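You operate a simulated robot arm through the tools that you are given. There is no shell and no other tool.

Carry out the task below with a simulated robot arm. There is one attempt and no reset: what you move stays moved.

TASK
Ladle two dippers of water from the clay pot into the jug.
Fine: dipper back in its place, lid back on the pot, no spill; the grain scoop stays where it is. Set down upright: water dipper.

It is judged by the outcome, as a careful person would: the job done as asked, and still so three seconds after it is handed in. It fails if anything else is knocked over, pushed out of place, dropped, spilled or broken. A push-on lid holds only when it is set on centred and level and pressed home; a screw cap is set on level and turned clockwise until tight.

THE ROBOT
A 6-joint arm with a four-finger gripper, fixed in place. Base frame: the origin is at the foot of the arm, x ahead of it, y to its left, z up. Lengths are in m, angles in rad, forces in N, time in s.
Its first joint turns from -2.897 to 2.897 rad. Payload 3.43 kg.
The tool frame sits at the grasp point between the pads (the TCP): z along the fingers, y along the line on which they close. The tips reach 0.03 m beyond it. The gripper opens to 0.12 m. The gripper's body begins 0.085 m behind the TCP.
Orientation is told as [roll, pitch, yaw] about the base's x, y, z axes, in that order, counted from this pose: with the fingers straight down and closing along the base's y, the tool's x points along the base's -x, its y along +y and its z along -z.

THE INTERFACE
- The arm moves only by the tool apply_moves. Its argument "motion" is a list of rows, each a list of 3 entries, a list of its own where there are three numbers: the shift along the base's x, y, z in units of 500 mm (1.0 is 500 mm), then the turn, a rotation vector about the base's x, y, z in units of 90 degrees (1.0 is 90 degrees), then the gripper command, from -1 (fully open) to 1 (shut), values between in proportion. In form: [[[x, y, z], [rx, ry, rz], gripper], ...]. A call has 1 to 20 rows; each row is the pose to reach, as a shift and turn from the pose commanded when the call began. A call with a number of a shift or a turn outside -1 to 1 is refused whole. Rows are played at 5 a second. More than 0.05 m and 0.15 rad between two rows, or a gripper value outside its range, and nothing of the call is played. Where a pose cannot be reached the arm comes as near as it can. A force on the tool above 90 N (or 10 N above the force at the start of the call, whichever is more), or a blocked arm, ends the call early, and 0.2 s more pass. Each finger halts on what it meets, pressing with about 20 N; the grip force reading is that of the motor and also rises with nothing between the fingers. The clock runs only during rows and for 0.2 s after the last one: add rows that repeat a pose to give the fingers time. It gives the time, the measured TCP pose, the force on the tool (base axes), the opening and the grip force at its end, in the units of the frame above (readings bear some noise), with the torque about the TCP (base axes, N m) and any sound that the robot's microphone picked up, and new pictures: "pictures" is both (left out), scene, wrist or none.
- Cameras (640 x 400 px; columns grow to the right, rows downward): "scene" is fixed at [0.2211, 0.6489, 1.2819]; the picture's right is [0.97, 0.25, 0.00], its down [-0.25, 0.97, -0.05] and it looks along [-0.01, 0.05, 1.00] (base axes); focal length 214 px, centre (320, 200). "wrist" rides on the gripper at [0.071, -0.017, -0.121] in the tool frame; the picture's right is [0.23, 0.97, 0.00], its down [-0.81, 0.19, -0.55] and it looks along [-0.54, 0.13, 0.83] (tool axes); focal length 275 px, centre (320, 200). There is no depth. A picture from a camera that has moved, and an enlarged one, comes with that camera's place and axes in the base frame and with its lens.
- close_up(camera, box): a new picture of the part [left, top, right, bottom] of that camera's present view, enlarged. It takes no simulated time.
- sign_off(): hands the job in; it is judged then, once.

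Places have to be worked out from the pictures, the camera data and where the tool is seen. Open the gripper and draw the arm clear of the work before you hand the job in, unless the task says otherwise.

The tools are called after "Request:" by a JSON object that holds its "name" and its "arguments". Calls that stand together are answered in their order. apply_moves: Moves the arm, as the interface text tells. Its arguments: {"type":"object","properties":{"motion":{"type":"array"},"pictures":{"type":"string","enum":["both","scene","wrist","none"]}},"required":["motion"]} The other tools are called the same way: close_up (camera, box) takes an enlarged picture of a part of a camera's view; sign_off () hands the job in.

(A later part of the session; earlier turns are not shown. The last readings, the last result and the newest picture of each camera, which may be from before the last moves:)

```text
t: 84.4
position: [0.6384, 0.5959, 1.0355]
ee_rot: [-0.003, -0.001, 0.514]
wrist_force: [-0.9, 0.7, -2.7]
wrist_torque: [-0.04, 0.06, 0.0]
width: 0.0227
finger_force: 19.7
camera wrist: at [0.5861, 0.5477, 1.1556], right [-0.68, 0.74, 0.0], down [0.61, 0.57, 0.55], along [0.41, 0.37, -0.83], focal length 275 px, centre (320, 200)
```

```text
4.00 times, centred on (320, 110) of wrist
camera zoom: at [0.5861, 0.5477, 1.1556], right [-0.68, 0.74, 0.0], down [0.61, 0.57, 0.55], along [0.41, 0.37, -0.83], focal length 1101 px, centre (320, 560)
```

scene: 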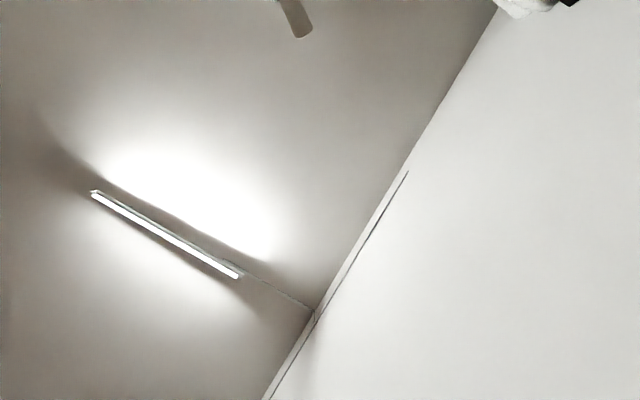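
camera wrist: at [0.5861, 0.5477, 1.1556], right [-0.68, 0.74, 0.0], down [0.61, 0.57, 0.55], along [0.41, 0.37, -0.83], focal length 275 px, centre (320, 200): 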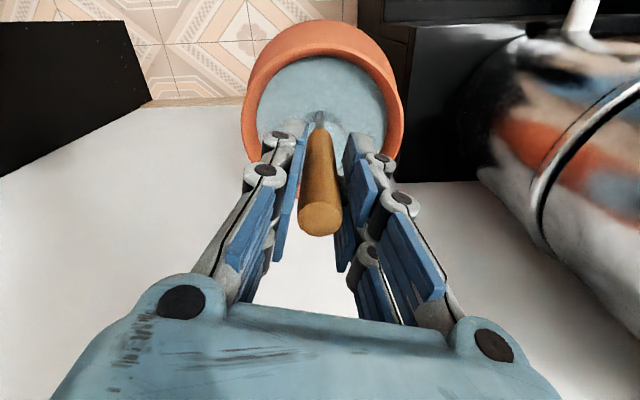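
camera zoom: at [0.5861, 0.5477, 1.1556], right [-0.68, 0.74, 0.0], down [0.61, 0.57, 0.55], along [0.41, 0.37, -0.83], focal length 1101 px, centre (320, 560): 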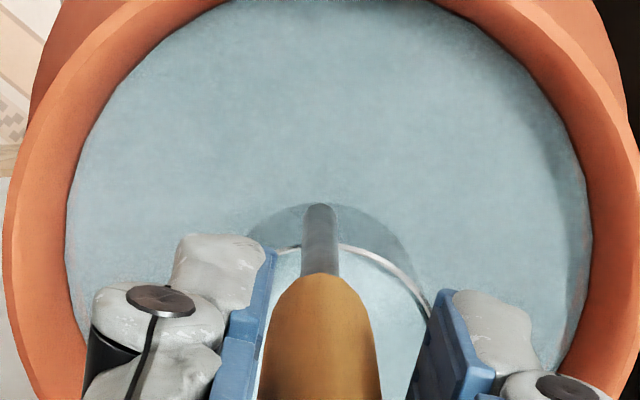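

The dipper holds water just under its brim. I carry it smoothly and level toward the jug side, staying at z≈1.04.

Request:
{"name": "apply_moves", "arguments": {"motion": [[[0, 0, 0.01], [0, 0, 0], 1], [[-0.01, -0.005, 0.02], [0, 0, 0.01], 1], [[-0.03, -0.015, 0.025], [0, 0, 0.03], 1], [[-0.06, -0.03, 0.025], [0, 0, 0.06], 1], [[-0.1, -0.05, 0.025], [0, 0, 0.09], 1], [[-0.14, -0.07, 0.025], [0, 0, 0.12], 1], [[-0.18, -0.09, 0.025], [0, 0, 0.15], 1], [[-0.22, -0.11, 0.025], [0, 0, 0.18], 1], [[-0.26, -0.13, 0.02], [0, 0, 0.21], 1], [[-0.3, -0.15, 0.01], [0, 0, 0.24], 1], [[-0.335, -0.168, 0], [0, 0, 0.27], 1], [[-0.36, -0.182, 0], [0, 0, 0.29], 1], [[-0.372, -0.19, 0], [0, 0, 0.305], 1], [[-0.376, -0.192, 0], [0, 0, 0.31], 1], [[-0.376, -0.192, 0], [0, 0, 0.31], 1]], "pictures": "wrist"}}

Request:
{"name": "close_up", "arguments": {"camera": "wrist", "box": [260, 60, 460, 220]}}

```text
t: 87.6
position: [0.4502, 0.4999, 1.0344]
ee_rot: [-0.001, -0.001, 0.999]
wrist_force: [-0.6, -0.7, -2.8]
wrist_torque: [-0.05, 0.02, 0.03]
width: 0.023
finger_force: 19.9
camera wrist: at [0.4276, 0.4319, 1.1561], right [-0.94, 0.33, 0.0], down [0.28, 0.79, 0.55], along [0.19, 0.52, -0.83], focal length 275 px, centre (320, 200)
```

wrist: 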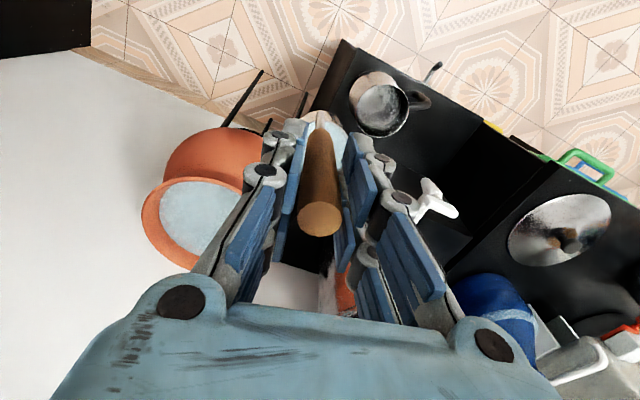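

```text
2.50 times, centred on (360, 140) of wrist
camera zoom: at [0.4276, 0.4319, 1.1561], right [-0.94, 0.33, 0.0], down [0.28, 0.79, 0.55], along [0.19, 0.52, -0.83], focal length 688 px, centre (220, 350)
```

zoom: 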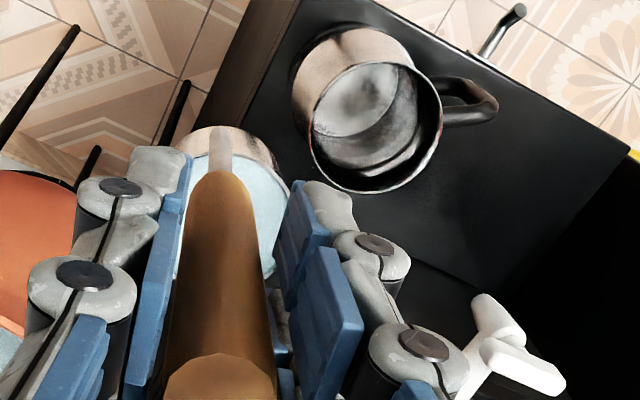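

Updated jug rim centre ≈ (0.365, 0.606, 0.638). I yaw to 1.57 and come to the pour start pose: lip above the jug centre, cup bottom ~2 cm above the jug rim.

Request:
{"name": "apply_moves", "arguments": {"motion": [[[-0.004, 0.008, 0], [0, 0, 0.02], 1], [[-0.012, 0.024, 0], [0, 0, 0.06], 1], [[-0.024, 0.048, 0], [0, 0, 0.11], 1], [[-0.036, 0.072, 0], [0, 0, 0.16], 1], [[-0.048, 0.096, -0.01], [0, 0, 0.21], 1], [[-0.06, 0.12, -0.03], [0, 0, 0.26], 1], [[-0.07, 0.14, -0.07], [0, 0, 0.31], 1], [[-0.076, 0.15, -0.12], [0, 0, 0.345], 1], [[-0.076, 0.15, -0.17], [0, 0, 0.364], 1], [[-0.076, 0.15, -0.22], [0, 0, 0.364], 1], [[-0.076, 0.15, -0.26], [0, 0, 0.364], 1], [[-0.076, 0.15, -0.28], [0, 0, 0.364], 1], [[-0.076, 0.15, -0.28], [0, 0, 0.364], 1]], "pictures": "wrist"}}

Request:
{"name": "close_up", "arguments": {"camera": "wrist", "box": [200, 40, 440, 240]}}

```text
t: 90.4
position: [0.413, 0.5742, 0.8945]
ee_rot: [-0.001, -0.002, 1.571]
wrist_force: [0.3, 0.8, -0.6]
wrist_torque: [-0.06, -0.04, 0.01]
width: 0.0226
finger_force: 20.1
camera wrist: at [0.4312, 0.5048, 1.0155], right [-0.97, -0.23, 0.0], down [-0.19, 0.81, 0.55], along [-0.13, 0.54, -0.83], focal length 275 px, centre (320, 200)
```

wrist: 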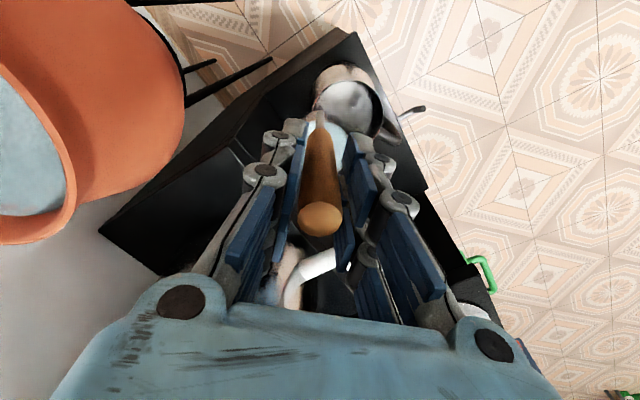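

```text
2.00 times, centred on (320, 140) of wrist
camera zoom: at [0.4312, 0.5048, 1.0155], right [-0.97, -0.23, 0.0], down [-0.19, 0.81, 0.55], along [-0.13, 0.54, -0.83], focal length 551 px, centre (320, 320)
```

zoom: 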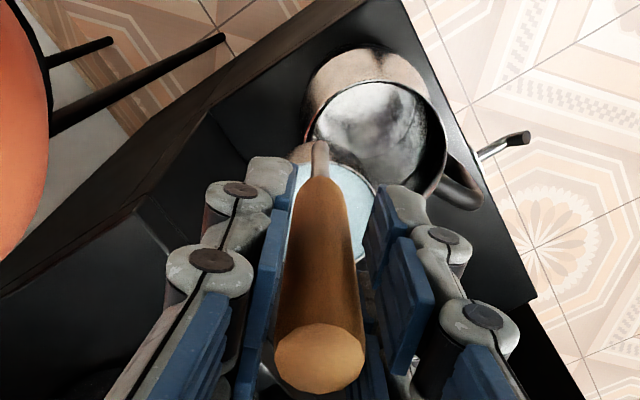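

The cup is positioned; I descend the last 5 cm and tilt the first 20° about the lip, then look.

Request:
{"name": "apply_moves", "arguments": {"motion": [[[0, 0, -0.03], [0, 0, 0], 1], [[0, 0, -0.07], [0, 0, 0], 1], [[0, 0, -0.1], [0, 0, 0], 1], [[0, 0, -0.105], [0, 0, 0], 1], [[0, 0, -0.105], [0, 0, 0], 1]], "pictures": "wrist"}}

Request:
{"name": "close_up", "arguments": {"camera": "wrist", "box": [200, 40, 440, 240]}}

```text
t: 91.6
position: [0.4134, 0.575, 0.8428]
ee_rot: [-0.001, -0.003, 1.571]
wrist_force: [0.2, 0.0, -2.8]
wrist_torque: [-0.05, 0.0, 0.02]
width: 0.0226
finger_force: 20.7
camera wrist: at [0.4312, 0.5042, 0.9633], right [-0.97, -0.23, 0.0], down [-0.19, 0.81, 0.55], along [-0.13, 0.54, -0.83], focal length 275 px, centre (320, 200)
```

wrist: 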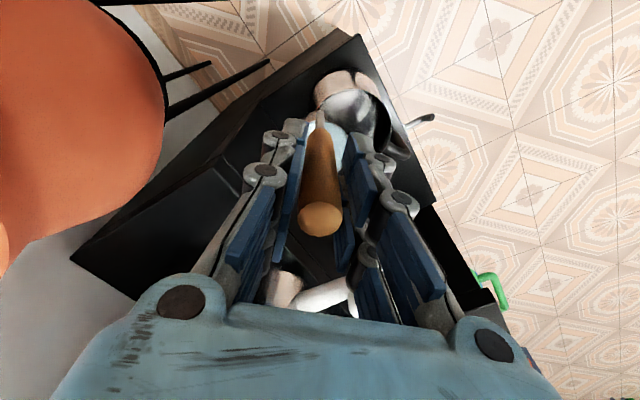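

```text
2.00 times, centred on (320, 140) of wrist
camera zoom: at [0.4312, 0.5042, 0.9633], right [-0.97, -0.23, 0.0], down [-0.19, 0.81, 0.55], along [-0.13, 0.54, -0.83], focal length 551 px, centre (320, 320)
```

zoom: 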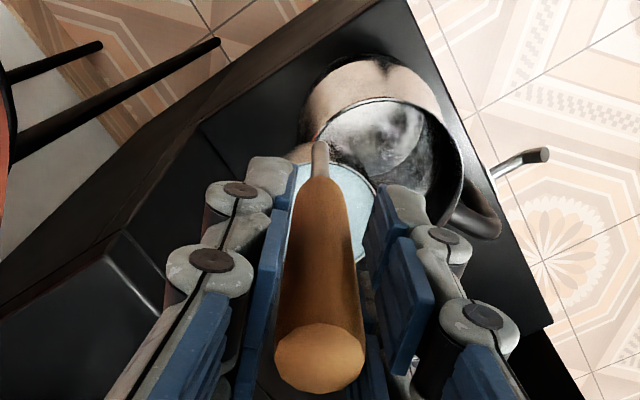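

Position matches the estimates (lip ≈1 cm to the +x side of the jug centre, 9 cm above the rim). I tilt slowly to 30° about the lip.

Request:
{"name": "apply_moves", "arguments": {"motion": [[[-0.0198, 0, 0.0034], [0, -0.0556, 0], 1], [[-0.04, 0, 0.005], [0, -0.1111, 0], 1], [[-0.0604, 0, 0.0038], [0, -0.1667, 0], 1], [[-0.0808, 0, 0.0008], [0, -0.2222, 0], 1], [[-0.1014, 0, -0.007], [0, -0.2778, 0], 1], [[-0.1216, 0, -0.0166], [0, -0.3333, 0], 1], [[-0.1216, 0, -0.0166], [0, -0.3333, 0], 1]], "pictures": "wrist"}}

Request:
{"name": "close_up", "arguments": {"camera": "wrist", "box": [200, 40, 480, 240]}}

```text
t: 93.2
position: [0.3517, 0.5744, 0.8351]
ee_rot: [-0.526, -0.002, 1.573]
wrist_force: [0.1, -0.9, -1.0]
wrist_torque: [-0.01, 0.11, 0.04]
width: 0.0225
finger_force: 20.2
camera wrist: at [0.3075, 0.5044, 0.9475], right [-0.84, -0.23, -0.49], down [-0.44, 0.81, 0.38], along [0.31, 0.54, -0.78], focal length 275 px, centre (320, 200)
```

wrist: 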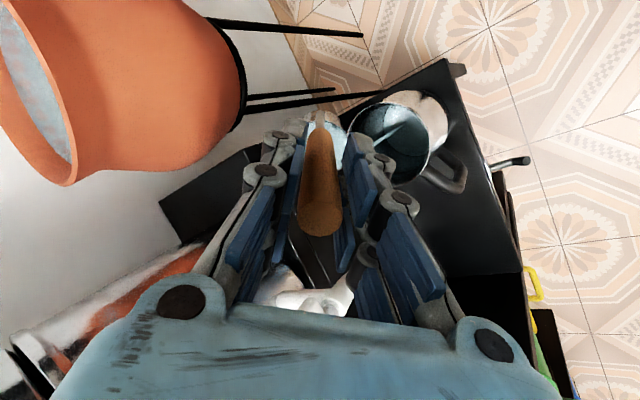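

```text
2.00 times, centred on (340, 140) of wrist
camera zoom: at [0.3075, 0.5044, 0.9475], right [-0.84, -0.23, -0.49], down [-0.44, 0.81, 0.38], along [0.31, 0.54, -0.78], focal length 551 px, centre (280, 320)
```

zoom: 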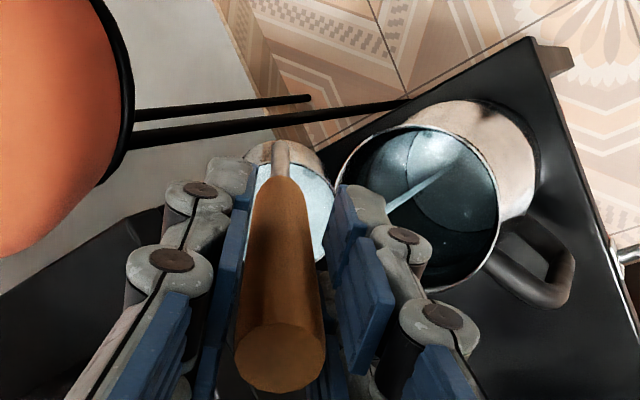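

A thin stream is falling well inside the jug. I continue slowly to 60°.

Request:
{"name": "apply_moves", "arguments": {"motion": [[[-0.0198, 0, -0.0122], [0, -0.0556, 0], 1], [[-0.039, 0, -0.0262], [0, -0.1111, 0], 1], [[-0.039, 0, -0.0262], [0, -0.1111, 0], 1], [[-0.0576, 0, -0.0428], [0, -0.1667, 0], 1], [[-0.0754, 0, -0.061], [0, -0.2222, 0], 1], [[-0.0754, 0, -0.061], [0, -0.2222, 0], 1], [[-0.0922, 0, -0.0818], [0, -0.2778, 0], 1], [[-0.1078, 0, -0.104], [0, -0.3333, 0], 1], [[-0.1078, 0, -0.104], [0, -0.3333, 0], 1]], "pictures": "wrist"}}

Request:
{"name": "close_up", "arguments": {"camera": "wrist", "box": [240, 40, 520, 240]}}

```text
t: 95.2
position: [0.2984, 0.5749, 0.7832]
ee_rot: [-1.051, 0.0, 1.572]
wrist_force: [0.1, -0.2, -1.7]
wrist_torque: [-0.01, 0.13, 0.0]
width: 0.0225
finger_force: 19.6
camera wrist: at [0.2035, 0.5043, 0.8573], right [-0.48, -0.23, -0.84], down [-0.58, 0.81, 0.11], along [0.66, 0.54, -0.52], focal length 275 px, centre (320, 200)
```

wrist: 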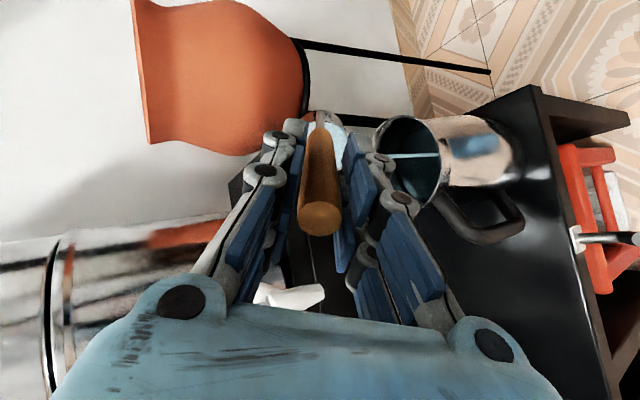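

```text
2.00 times, centred on (380, 140) of wrist
camera zoom: at [0.2035, 0.5043, 0.8573], right [-0.48, -0.23, -0.84], down [-0.58, 0.81, 0.11], along [0.66, 0.54, -0.52], focal length 551 px, centre (200, 320)
```

zoom: 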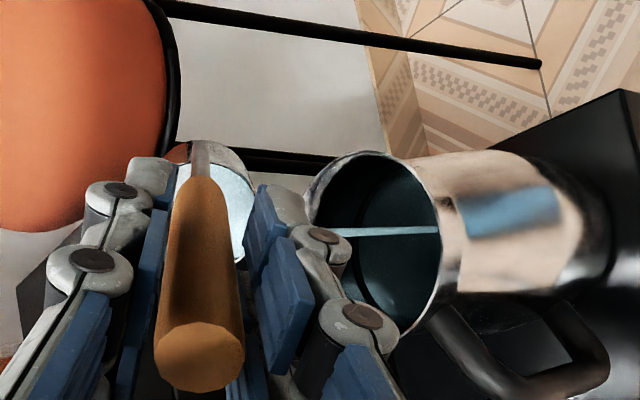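

The stream enters the middle of the jug mouth. I continue to 100° with short pauses and hold to drain.

Request:
{"name": "apply_moves", "arguments": {"motion": [[[-0.0146, 0, -0.0214], [0, -0.0556, 0], 1], [[-0.0278, 0, -0.044], [0, -0.1111, 0], 1], [[-0.0278, 0, -0.044], [0, -0.1111, 0], 1], [[-0.0396, 0, -0.0668], [0, -0.1667, 0], 1], [[-0.0498, 0, -0.0906], [0, -0.2222, 0], 1], [[-0.0498, 0, -0.0906], [0, -0.2222, 0], 1], [[-0.0586, 0, -0.1132], [0, -0.2778, 0], 1], [[-0.0656, 0, -0.1364], [0, -0.3333, 0], 1], [[-0.0656, 0, -0.1364], [0, -0.3333, 0], 1], [[-0.071, 0, -0.1582], [0, -0.3889, 0], 1], [[-0.0746, 0, -0.1804], [0, -0.4444, 0], 1], [[-0.0746, 0, -0.1804], [0, -0.4444, 0], 1]], "pictures": "wrist"}}

Request:
{"name": "close_up", "arguments": {"camera": "wrist", "box": [240, 40, 520, 240]}}

```text
t: 97.8
position: [0.2587, 0.5804, 0.6955]
ee_rot: [-1.749, 0.001, 1.572]
wrist_force: [0.2, 0.5, 0.0]
wrist_torque: [0.0, 0.12, -0.01]
width: 0.0224
finger_force: 20.1
out of reach, approached as far as the arm can: row 11, 12
camera wrist: at [0.1381, 0.5108, 0.6925], right [0.17, -0.23, -0.96], down [-0.51, 0.81, -0.29], along [0.84, 0.54, 0.02], focal length 275 px, centre (320, 200)
```

wrist: 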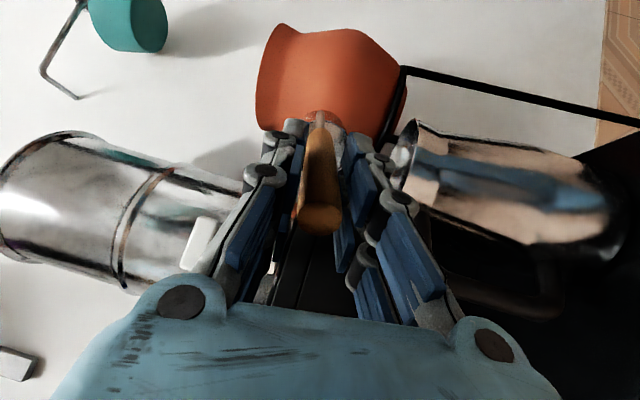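

```text
2.00 times, centred on (380, 140) of wrist
camera zoom: at [0.1381, 0.5108, 0.6925], right [0.17, -0.23, -0.96], down [-0.51, 0.81, -0.29], along [0.84, 0.54, 0.02], focal length 551 px, centre (200, 320)
```

zoom: 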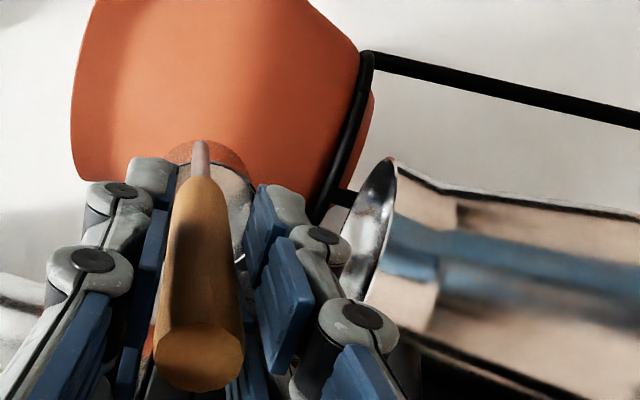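

The cup has emptied (no more stream). I hold a moment for drips, then reverse the same arc back toward upright over the jug.

Request:
{"name": "apply_moves", "arguments": {"motion": [[[0, 0, 0], [0, 0, 0], 1], [[0, 0, 0], [0, 0, 0], 1], [[0, 0, 0], [0, 0, 0], 1], [[0.0072, -0.004, 0.0142], [0, 0.0556, 0], 1], [[0.0126, -0.008, 0.036], [0, 0.1111, 0], 1], [[0.0196, -0.0118, 0.0592], [0, 0.1667, 0], 1], [[0.0284, -0.0118, 0.0818], [0, 0.2222, 0], 1], [[0.0386, -0.0118, 0.1056], [0, 0.2778, 0], 1], [[0.0504, -0.0118, 0.1284], [0, 0.3333, 0], 1], [[0.0636, -0.0118, 0.151], [0, 0.3889, 0], 1], [[0.0782, -0.0118, 0.1724], [0, 0.4444, 0], 1], [[0.0938, -0.0118, 0.1946], [0, 0.5, 0], 1], [[0.1106, -0.0118, 0.2154], [0, 0.5556, 0], 1], [[0.1284, -0.0118, 0.2336], [0, 0.6111, 0], 1], [[0.147, -0.0118, 0.2502], [0, 0.6667, 0], 1], [[0.1662, -0.0118, 0.2642], [0, 0.7222, 0], 1], [[0.186, -0.0118, 0.2764], [0, 0.7778, 0], 1], [[0.2062, -0.0118, 0.286], [0, 0.8333, 0], 1], [[0.2268, -0.0118, 0.2938], [0, 0.8889, 0], 1], [[0.2472, -0.0118, 0.2968], [0, 0.9444, 0], 1]], "pictures": "wrist"}}

Request:
{"name": "close_up", "arguments": {"camera": "wrist", "box": [220, 40, 480, 240]}}

```text
t: 102.0
position: [0.3819, 0.574, 0.8438]
ee_rot: [-0.263, -0.004, 1.574]
wrist_force: [0.6, -0.3, -0.6]
wrist_torque: [-0.04, 0.03, 0.0]
width: 0.0223
finger_force: 19.6
camera wrist: at [0.3684, 0.505, 0.9662], right [-0.94, -0.23, -0.25], down [-0.33, 0.81, 0.49], along [0.09, 0.54, -0.84], focal length 275 px, centre (320, 200)
```

wrist: 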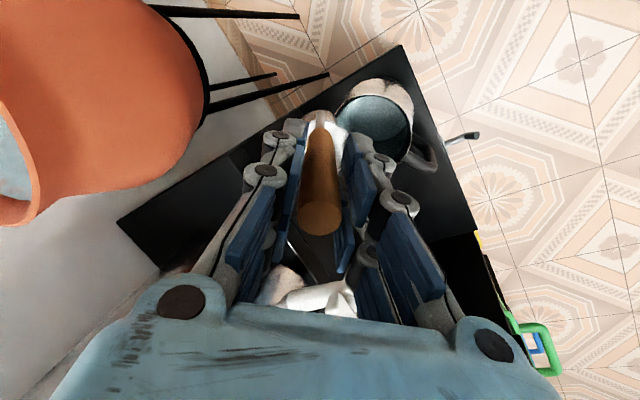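

```text
2.00 times, centred on (350, 140) of wrist
camera zoom: at [0.3684, 0.505, 0.9662], right [-0.94, -0.23, -0.25], down [-0.33, 0.81, 0.49], along [0.09, 0.54, -0.84], focal length 551 px, centre (260, 320)
```

zoom: 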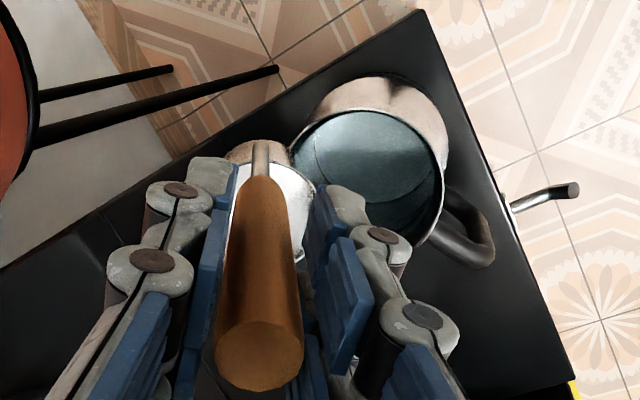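

The jug now holds water and the ledge looks dry. I finish levelling the dipper and rise, then check the dipper's seat in the grip.

Request:
{"name": "apply_moves", "arguments": {"motion": [[[0.0204, 0, 0.002], [0, 0.0556, 0], 1], [[0.0406, 0, 0.01], [0, 0.1111, 0], 1], [[0.0604, 0, 0.03], [0, 0.1667, 0], 1], [[0.064, 0, 0.08], [0, 0.1667, 0], 1], [[0.07, -0.02, 0.14], [0, 0.1667, 0], 1], [[0.08, -0.05, 0.21], [0, 0.1667, 0], 1], [[0.1, -0.08, 0.28], [0, 0.1667, 0], 1], [[0.12, -0.11, 0.34], [0, 0.1667, 0], 1], [[0.136, -0.15, 0.38], [0, 0.1667, 0], 1]], "pictures": "wrist"}}

Request:
{"name": "close_up", "arguments": {"camera": "wrist", "box": [220, 60, 420, 260]}}

Request:
{"name": "close_up", "arguments": {"camera": "wrist", "box": [320, 0, 520, 160]}}

```text
t: 104.0
position: [0.4504, 0.4996, 1.0351]
ee_rot: [-0.002, -0.001, 1.571]
wrist_force: [0.0, 0.2, -1.5]
wrist_torque: [-0.05, -0.01, 0.01]
width: 0.0224
finger_force: 20.1
camera wrist: at [0.4684, 0.4291, 1.1553], right [-0.97, -0.23, 0.0], down [-0.19, 0.81, 0.55], along [-0.13, 0.54, -0.83], focal length 275 px, centre (320, 200)
```

wrist: 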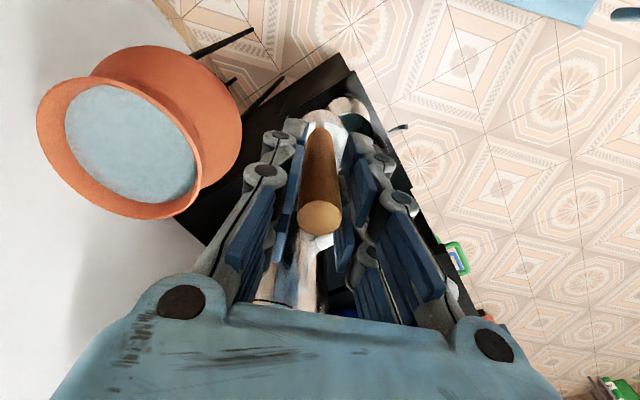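

```text
2.00 times, centred on (320, 160) of wrist
camera zoom: at [0.4684, 0.4291, 1.1553], right [-0.97, -0.23, 0.0], down [-0.19, 0.81, 0.55], along [-0.13, 0.54, -0.83], focal length 551 px, centre (320, 280)
```

zoom: 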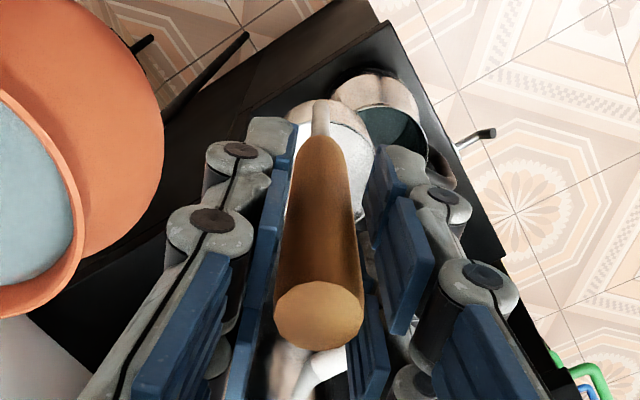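

```text
2.50 times, centred on (420, 80) of wrist
camera zoom: at [0.4684, 0.4291, 1.1553], right [-0.97, -0.23, 0.0], down [-0.19, 0.81, 0.55], along [-0.13, 0.54, -0.83], focal length 688 px, centre (70, 500)
```

zoom: 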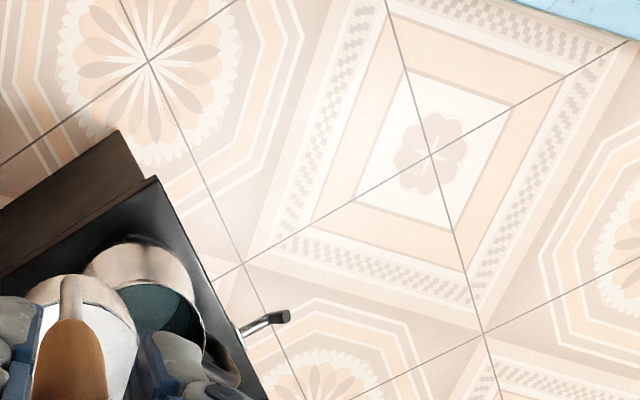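

The dipper slipped only ~3 mm in the grip. Back to the pot for the second dipperful, returning to the same hover pose over the mouth.

Request:
{"name": "apply_moves", "arguments": {"motion": [[[0.02, 0.01, 0.01], [0, 0, -0.068], 1], [[0.06, 0.03, 0.02], [0, 0, -0.136], 1], [[0.1, 0.05, 0.03], [0, 0, -0.204], 1], [[0.14, 0.07, 0.03], [0, 0, -0.272], 1], [[0.18, 0.09, 0.03], [0, 0, -0.34], 1], [[0.22, 0.112, 0.03], [0, 0, -0.408], 1], [[0.26, 0.133, 0.03], [0, 0, -0.476], 1], [[0.3, 0.154, 0.03], [0, 0, -0.544], 1], [[0.34, 0.174, 0.03], [0, 0, -0.612], 1], [[0.377, 0.192, 0.03], [0, 0, -0.674], 1], [[0.377, 0.192, 0.03], [0, 0, -0.674], 1]], "pictures": "wrist"}}

Request:
{"name": "close_up", "arguments": {"camera": "wrist", "box": [200, 0, 440, 220]}}

```text
t: 106.4
position: [0.6388, 0.5963, 1.0489]
ee_rot: [-0.003, -0.001, 0.512]
wrist_force: [0.3, -0.3, -1.6]
wrist_torque: [-0.02, 0.04, 0.02]
width: 0.0221
finger_force: 20.0
camera wrist: at [0.5858, 0.5482, 1.1703], right [-0.68, 0.74, 0.0], down [0.61, 0.57, 0.55], along [0.41, 0.37, -0.83], focal length 275 px, centre (320, 200)
```

wrist: 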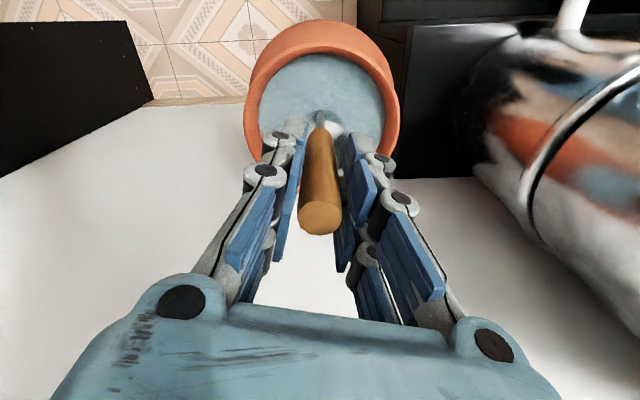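

```text
1.82 times, centred on (320, 110) of wrist
camera zoom: at [0.5858, 0.5482, 1.1703], right [-0.68, 0.74, 0.0], down [0.61, 0.57, 0.55], along [0.41, 0.37, -0.83], focal length 500 px, centre (320, 364)
```

zoom: 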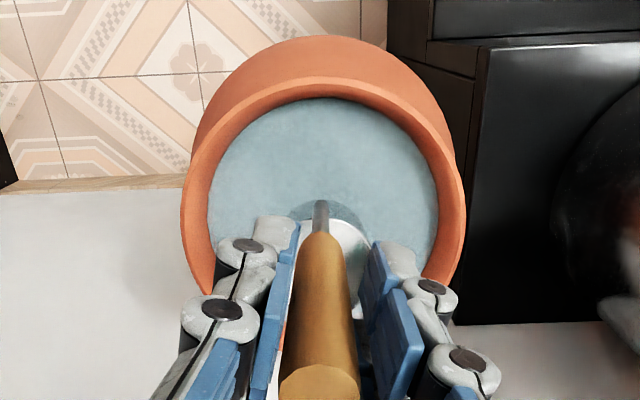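

Same hover as before. I lower slowly into the water to z≈0.907 and hold for filling.

Request:
{"name": "apply_moves", "arguments": {"motion": [[[0, 0.0, -0.05], [0, 0, 0], 1], [[0, 0.0, -0.1], [0, 0, 0], 1], [[0, 0.0, -0.13], [0, 0, 0], 1], [[0, 0.0, -0.16], [0, 0, 0], 1], [[0, 0.0, -0.18], [0, 0, 0], 1], [[0, 0.0, -0.2], [0, 0, 0], 1], [[0, 0.0, -0.22], [0, 0, 0], 1], [[0, 0.0, -0.24], [0, 0, 0], 1], [[0, 0.0, -0.26], [0, 0, 0], 1], [[0, 0.0, -0.275], [0, 0, 0], 1], [[0, 0.0, -0.284], [0, 0, 0], 1], [[0, 0.0, -0.284], [0, 0, 0], 1], [[0, 0.0, -0.284], [0, 0, 0], 1]], "pictures": "wrist"}}

Request:
{"name": "close_up", "arguments": {"camera": "wrist", "box": [280, 90, 360, 150]}}

```text
t: 109.2
position: [0.6384, 0.596, 0.9069]
ee_rot: [-0.002, -0.002, 0.514]
wrist_force: [-0.6, -0.1, -2.0]
wrist_torque: [-0.01, 0.01, 0.0]
width: 0.0225
finger_force: 19.7
camera wrist: at [0.5855, 0.5478, 1.0284], right [-0.68, 0.74, 0.0], down [0.61, 0.57, 0.55], along [0.41, 0.37, -0.83], focal length 275 px, centre (320, 200)
```

wrist: 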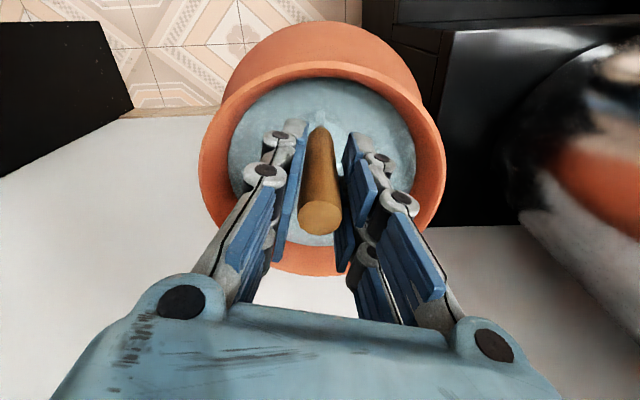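

```text
6.67 times, centred on (320, 120) of wrist
camera zoom: at [0.5855, 0.5478, 1.0284], right [-0.68, 0.74, 0.0], down [0.61, 0.57, 0.55], along [0.41, 0.37, -0.83], focal length 1835 px, centre (320, 733)
```

zoom: 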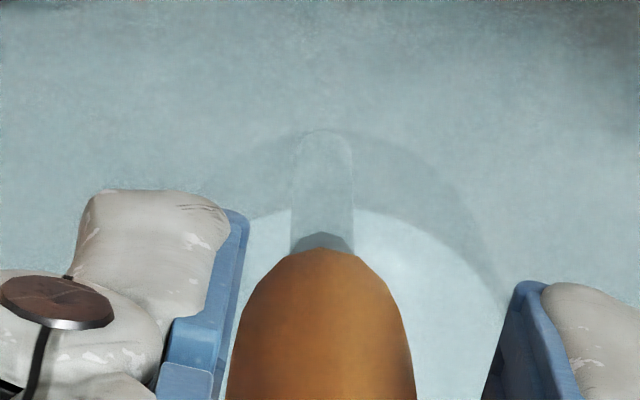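

Fully submerged. I raise slowly and level, then make the same slight tip over the pot and level again.

Request:
{"name": "apply_moves", "arguments": {"motion": [[[0, 0, 0.015], [0, 0, 0], 1], [[0, 0, 0.03], [0, 0, 0], 1], [[0, 0, 0.045], [0, 0, 0], 1], [[0, 0, 0.06], [0, 0, 0], 1], [[0, 0, 0.08], [0, 0, 0], 1], [[0, 0, 0.1], [0, 0, 0], 1], [[0, 0, 0.12], [0, 0, 0], 1], [[0, 0, 0.145], [0, 0, 0], 1], [[0, 0, 0.17], [0, 0, 0], 1], [[0, 0, 0.195], [0, 0, 0], 1], [[0, 0, 0.22], [0, 0, 0], 1], [[0, 0, 0.24], [0, 0, 0], 1], [[0, 0, 0.25], [0, 0, 0], 1], [[0, 0, 0.256], [0, 0, 0], 1], [[0, 0, 0.256], [0, 0, 0], 1]], "pictures": "wrist"}}

Request:
{"name": "close_up", "arguments": {"camera": "wrist", "box": [260, 60, 380, 160]}}

Request:
{"name": "apply_moves", "arguments": {"motion": [[[0, 0, 0], [0.016, 0.015, 0], 1], [[0, 0, 0], [0.032, 0.03, 0], 1], [[0, 0, 0], [0.046, 0.043, 0], 1], [[0, 0, 0], [0.046, 0.043, 0], 1], [[0, 0, 0], [0.046, 0.043, 0], 1], [[0, 0, 0], [0.032, 0.03, 0], 1], [[0, 0, 0], [0.016, 0.015, 0], 1], [[0, 0, 0], [0, 0, 0], 1], [[0, 0, 0], [0, 0, 0], 1]], "pictures": "wrist"}}

Request:
{"name": "close_up", "arguments": {"camera": "wrist", "box": [260, 60, 380, 160]}}

```text
t: 112.4
position: [0.6391, 0.5974, 1.0368]
ee_rot: [-0.003, -0.003, 0.512]
wrist_force: [0.1, -0.7, -2.1]
wrist_torque: [-0.05, 0.01, 0.01]
width: 0.0226
finger_force: 19.9
camera wrist: at [0.5854, 0.5479, 1.1566], right [-0.68, 0.74, 0.0], down [0.61, 0.57, 0.55], along [0.41, 0.37, -0.83], focal length 275 px, centre (320, 200)
```

wrist: 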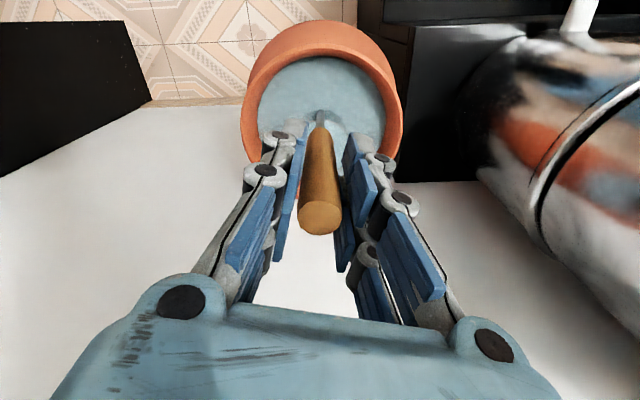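

```text
4.00 times, centred on (320, 110) of wrist
camera zoom: at [0.5854, 0.5479, 1.1566], right [-0.68, 0.74, 0.0], down [0.61, 0.57, 0.55], along [0.41, 0.37, -0.83], focal length 1101 px, centre (320, 560)
```

zoom: 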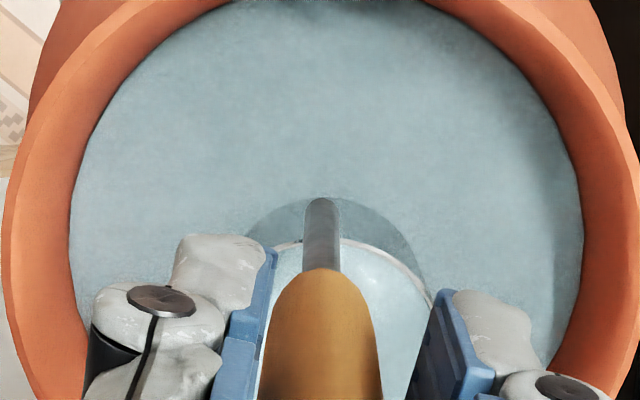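

```text
t: 114.4
position: [0.6384, 0.5959, 1.0349]
ee_rot: [-0.003, -0.002, 0.515]
wrist_force: [0.8, 0.8, -2.8]
wrist_torque: [-0.04, 0.05, -0.02]
width: 0.0226
finger_force: 19.6
camera wrist: at [0.5857, 0.5479, 1.1563], right [-0.68, 0.74, 0.0], down [0.61, 0.57, 0.55], along [0.41, 0.37, -0.83], focal length 275 px, centre (320, 200)
```

wrist: 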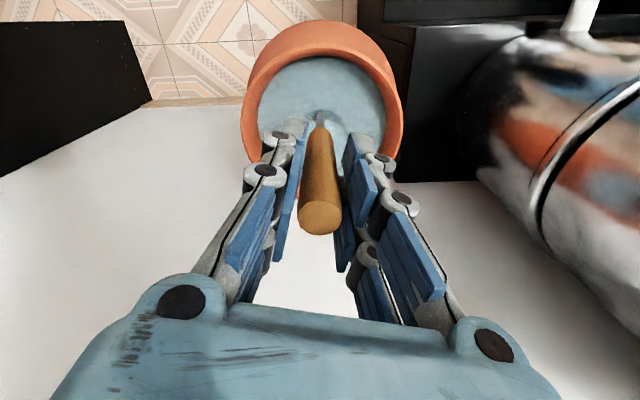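

```text
4.00 times, centred on (320, 110) of wrist
camera zoom: at [0.5857, 0.5479, 1.1563], right [-0.68, 0.74, 0.0], down [0.61, 0.57, 0.55], along [0.41, 0.37, -0.83], focal length 1101 px, centre (320, 560)
```

zoom: 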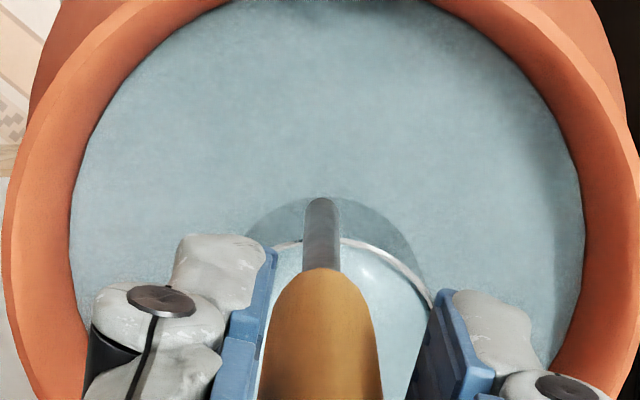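

The dipper is filled again (≈2.8 N). I carry it along the same smooth path to the jug.

Request:
{"name": "apply_moves", "arguments": {"motion": [[[0, 0, 0.01], [0, 0, 0], 1], [[-0.01, -0.005, 0.02], [0, 0, 0.01], 1], [[-0.03, -0.015, 0.025], [0, 0, 0.03], 1], [[-0.06, -0.03, 0.025], [0, 0, 0.06], 1], [[-0.1, -0.05, 0.025], [0, 0, 0.09], 1], [[-0.14, -0.07, 0.025], [0, 0, 0.12], 1], [[-0.18, -0.09, 0.025], [0, 0, 0.15], 1], [[-0.22, -0.11, 0.025], [0, 0, 0.18], 1], [[-0.26, -0.13, 0.02], [0, 0, 0.21], 1], [[-0.3, -0.15, 0.01], [0, 0, 0.24], 1], [[-0.335, -0.168, 0], [0, 0, 0.27], 1], [[-0.36, -0.182, 0], [0, 0, 0.29], 1], [[-0.372, -0.19, 0], [0, 0, 0.305], 1], [[-0.376, -0.192, 0], [0, 0, 0.31], 1], [[-0.376, -0.192, 0], [0, 0, 0.31], 1]], "pictures": "none"}}

Request:
{"name": "apply_moves", "arguments": {"motion": [[[-0.004, 0.008, 0], [0, 0, 0.02], 1], [[-0.012, 0.024, 0], [0, 0, 0.06], 1], [[-0.024, 0.048, 0], [0, 0, 0.11], 1], [[-0.036, 0.072, 0], [0, 0, 0.16], 1], [[-0.048, 0.096, -0.01], [0, 0, 0.21], 1], [[-0.06, 0.12, -0.03], [0, 0, 0.26], 1], [[-0.07, 0.14, -0.07], [0, 0, 0.31], 1], [[-0.076, 0.15, -0.12], [0, 0, 0.345], 1], [[-0.076, 0.15, -0.17], [0, 0, 0.364], 1], [[-0.076, 0.15, -0.22], [0, 0, 0.364], 1], [[-0.076, 0.15, -0.27], [0, 0, 0.364], 1], [[-0.076, 0.15, -0.32], [0, 0, 0.364], 1], [[-0.076, 0.15, -0.36], [0, 0, 0.364], 1], [[-0.076, 0.15, -0.38], [0, 0, 0.364], 1], [[-0.076, 0.15, -0.38], [0, 0, 0.364], 1]], "pictures": "wrist"}}

Request:
{"name": "close_up", "arguments": {"camera": "wrist", "box": [200, 40, 440, 240]}}

```text
t: 117.6
position: [0.4511, 0.4991, 1.0365]
ee_rot: [-0.002, -0.003, 1.0]
wrist_force: [-0.2, 0.1, -2.7]
wrist_torque: [-0.08, 0.05, 0.0]
width: 0.0225
finger_force: 19.6
```

```text
t: 120.8
position: [0.4121, 0.5763, 0.8452]
ee_rot: [-0.002, -0.001, 1.571]
wrist_force: [-0.4, 0.3, -1.9]
wrist_torque: [-0.05, -0.02, -0.03]
width: 0.0226
finger_force: 19.9
camera wrist: at [0.4304, 0.505, 0.9663], right [-0.97, -0.23, 0.0], down [-0.19, 0.81, 0.55], along [-0.13, 0.54, -0.83], focal length 275 px, centre (320, 200)
```

wrist: 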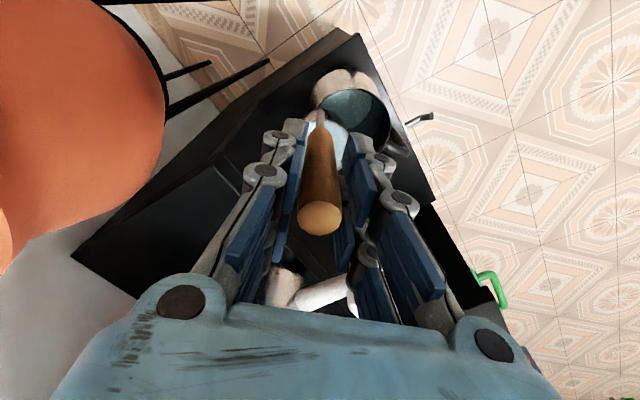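

```text
2.00 times, centred on (320, 140) of wrist
camera zoom: at [0.4304, 0.505, 0.9663], right [-0.97, -0.23, 0.0], down [-0.19, 0.81, 0.55], along [-0.13, 0.54, -0.83], focal length 551 px, centre (320, 320)
```

zoom: 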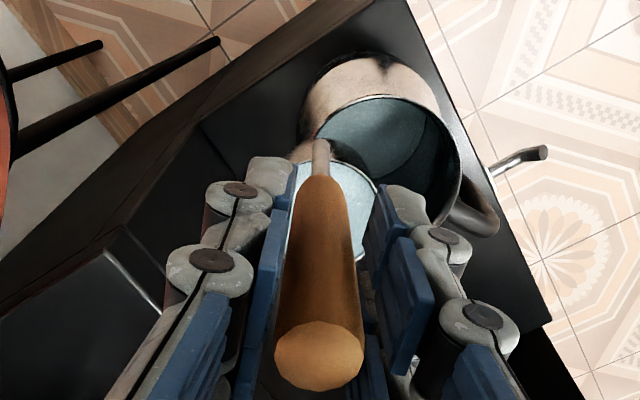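

Same start pose as the first pour. I repeat the pour: 0→30→60→100° about the lip.

Request:
{"name": "apply_moves", "arguments": {"motion": [[[-0.0198, -0.002, 0.0034], [0, -0.0556, 0], 1], [[-0.04, -0.003, 0.005], [0, -0.1111, 0], 1], [[-0.0604, -0.003, 0.0038], [0, -0.1667, 0], 1], [[-0.0808, -0.003, 0.0008], [0, -0.2222, 0], 1], [[-0.1014, -0.003, -0.007], [0, -0.2778, 0], 1], [[-0.1216, -0.003, -0.0166], [0, -0.3333, 0], 1], [[-0.1216, -0.003, -0.0166], [0, -0.3333, 0], 1]], "pictures": "wrist"}}

Request:
{"name": "close_up", "arguments": {"camera": "wrist", "box": [200, 40, 480, 240]}}

Request:
{"name": "apply_moves", "arguments": {"motion": [[[-0.0198, 0, -0.0122], [0, -0.0556, 0], 1], [[-0.039, 0, -0.0262], [0, -0.1111, 0], 1], [[-0.039, 0, -0.0262], [0, -0.1111, 0], 1], [[-0.0576, 0, -0.0428], [0, -0.1667, 0], 1], [[-0.0754, 0, -0.061], [0, -0.2222, 0], 1], [[-0.0754, 0, -0.061], [0, -0.2222, 0], 1], [[-0.0922, 0, -0.0818], [0, -0.2778, 0], 1], [[-0.1078, 0, -0.104], [0, -0.3333, 0], 1], [[-0.1078, 0, -0.104], [0, -0.3333, 0], 1]], "pictures": "wrist"}}

Request:
{"name": "close_up", "arguments": {"camera": "wrist", "box": [240, 40, 520, 240]}}

```text
t: 122.4
position: [0.3507, 0.5735, 0.8382]
ee_rot: [-0.527, 0.0, 1.573]
wrist_force: [0.6, 0.4, -1.3]
wrist_torque: [-0.07, 0.07, 0.02]
width: 0.0224
finger_force: 20.1
camera wrist: at [0.3067, 0.5033, 0.9507], right [-0.84, -0.23, -0.49], down [-0.44, 0.81, 0.38], along [0.31, 0.54, -0.78], focal length 275 px, centre (320, 200)
```

wrist: 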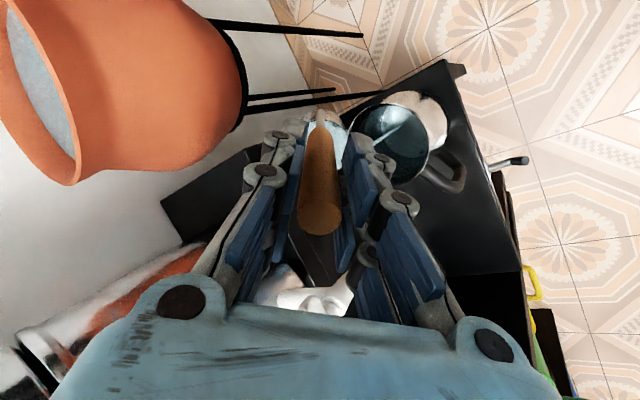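

```text
2.00 times, centred on (340, 140) of wrist
camera zoom: at [0.3067, 0.5033, 0.9507], right [-0.84, -0.23, -0.49], down [-0.44, 0.81, 0.38], along [0.31, 0.54, -0.78], focal length 551 px, centre (280, 320)
```

zoom: 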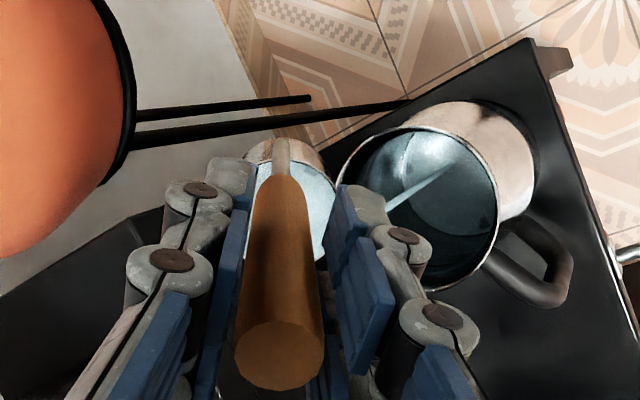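

```text
t: 124.4
position: [0.298, 0.5736, 0.7865]
ee_rot: [-1.051, -0.001, 1.572]
wrist_force: [0.3, -0.3, -0.9]
wrist_torque: [0.0, 0.14, -0.02]
width: 0.0221
finger_force: 19.9
camera wrist: at [0.2028, 0.503, 0.8604], right [-0.48, -0.23, -0.84], down [-0.58, 0.81, 0.11], along [0.66, 0.54, -0.52], focal length 275 px, centre (320, 200)
```

wrist: 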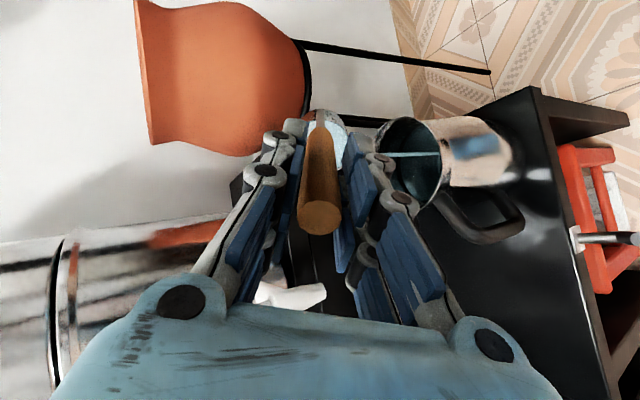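

```text
2.00 times, centred on (380, 140) of wrist
camera zoom: at [0.2028, 0.503, 0.8604], right [-0.48, -0.23, -0.84], down [-0.58, 0.81, 0.11], along [0.66, 0.54, -0.52], focal length 551 px, centre (200, 320)
```

zoom: 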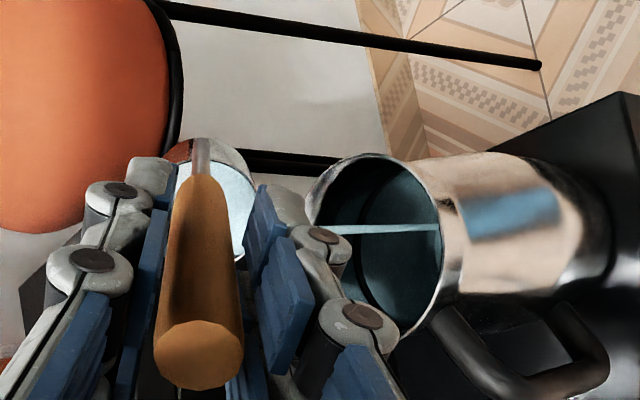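

The second pour also lands inside the jug. I continue to 100°, hold, and drain.

Request:
{"name": "apply_moves", "arguments": {"motion": [[[-0.0146, 0, -0.0214], [0, -0.0556, 0], 1], [[-0.0278, 0, -0.044], [0, -0.1111, 0], 1], [[-0.0278, 0, -0.044], [0, -0.1111, 0], 1], [[-0.0396, 0, -0.0668], [0, -0.1667, 0], 1], [[-0.0498, 0, -0.0906], [0, -0.2222, 0], 1], [[-0.0498, 0, -0.0906], [0, -0.2222, 0], 1], [[-0.0586, 0, -0.1132], [0, -0.2778, 0], 1], [[-0.0656, 0, -0.1364], [0, -0.3333, 0], 1], [[-0.0656, 0, -0.1364], [0, -0.3333, 0], 1], [[-0.071, 0, -0.155], [0, -0.3889, 0], 1], [[-0.0746, 0, -0.165], [0, -0.4444, 0], 1], [[-0.0746, 0, -0.165], [0, -0.4444, 0], 1], [[-0.0746, 0, -0.165], [0, -0.4444, 0], 1], [[-0.0746, 0, -0.165], [0, -0.4444, 0], 1], [[-0.0746, 0, -0.165], [0, -0.4444, 0], 1]], "pictures": "wrist"}}

Request:
{"name": "close_up", "arguments": {"camera": "wrist", "box": [240, 40, 520, 240]}}

```text
t: 127.6
position: [0.2601, 0.5764, 0.7043]
ee_rot: [-1.746, 0.0, 1.571]
wrist_force: [0.0, 0.9, -1.1]
wrist_torque: [-0.03, 0.13, 0.03]
width: 0.0226
finger_force: 19.9
camera wrist: at [0.1394, 0.5058, 0.7006], right [0.17, -0.23, -0.96], down [-0.51, 0.81, -0.29], along [0.84, 0.54, 0.02], focal length 275 px, centre (320, 200)
```

wrist: 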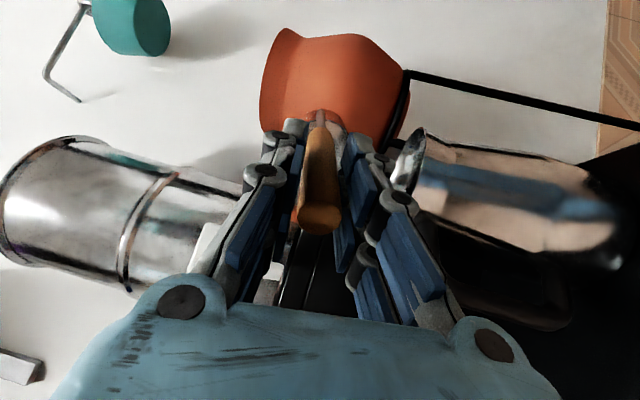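

```text
2.00 times, centred on (380, 140) of wrist
camera zoom: at [0.1394, 0.5058, 0.7006], right [0.17, -0.23, -0.96], down [-0.51, 0.81, -0.29], along [0.84, 0.54, 0.02], focal length 551 px, centre (200, 320)
```

zoom: 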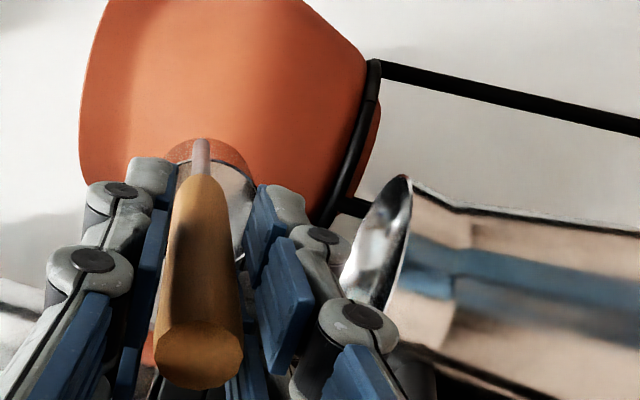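

Emptied. Hold for drips, then reverse the arc back toward upright.

Request:
{"name": "apply_moves", "arguments": {"motion": [[[0, 0, 0], [0, 0, 0], 1], [[0, 0, 0], [0, 0, 0], 1], [[0, 0, 0], [0, 0, 0], 1], [[0.004, -0.002, 0.012], [0, 0.0556, 0], 1], [[0.0094, -0.003, 0.025], [0, 0.1111, 0], 1], [[0.0164, -0.003, 0.0442], [0, 0.1667, 0], 1], [[0.0252, -0.003, 0.0668], [0, 0.2222, 0], 1], [[0.0354, -0.003, 0.0906], [0, 0.2778, 0], 1], [[0.0472, -0.003, 0.1134], [0, 0.3333, 0], 1], [[0.0604, -0.003, 0.136], [0, 0.3889, 0], 1], [[0.075, -0.003, 0.1574], [0, 0.4444, 0], 1], [[0.0906, -0.003, 0.1796], [0, 0.5, 0], 1], [[0.1074, -0.003, 0.2004], [0, 0.5556, 0], 1], [[0.1252, -0.003, 0.2186], [0, 0.6111, 0], 1], [[0.1438, -0.003, 0.2352], [0, 0.6667, 0], 1], [[0.163, -0.003, 0.2492], [0, 0.7222, 0], 1], [[0.1828, -0.003, 0.2614], [0, 0.7778, 0], 1], [[0.203, -0.003, 0.271], [0, 0.8333, 0], 1], [[0.2236, -0.003, 0.2788], [0, 0.8889, 0], 1], [[0.244, -0.003, 0.2818], [0, 0.9444, 0], 1]], "pictures": "wrist"}}

Request:
{"name": "close_up", "arguments": {"camera": "wrist", "box": [220, 40, 480, 240]}}

```text
t: 131.8
position: [0.383, 0.5725, 0.8447]
ee_rot: [-0.264, -0.003, 1.574]
wrist_force: [-0.5, -0.1, -0.4]
wrist_torque: [-0.07, 0.05, 0.03]
width: 0.0226
finger_force: 19.9
camera wrist: at [0.369, 0.502, 0.9653], right [-0.94, -0.23, -0.25], down [-0.33, 0.81, 0.49], along [0.09, 0.54, -0.84], focal length 275 px, centre (320, 200)
```

wrist: 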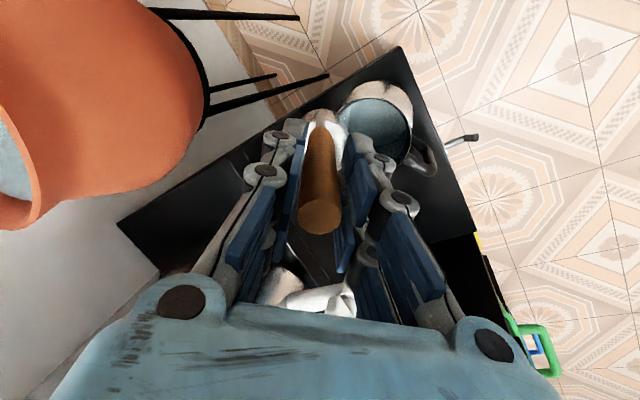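

```text
2.00 times, centred on (350, 140) of wrist
camera zoom: at [0.369, 0.502, 0.9653], right [-0.94, -0.23, -0.25], down [-0.33, 0.81, 0.49], along [0.09, 0.54, -0.84], focal length 551 px, centre (260, 320)
```

zoom: 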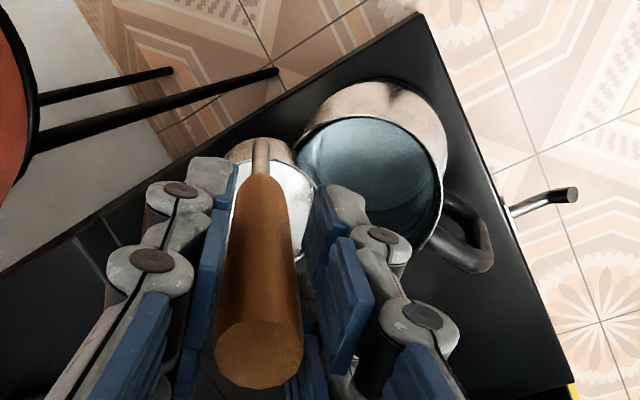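

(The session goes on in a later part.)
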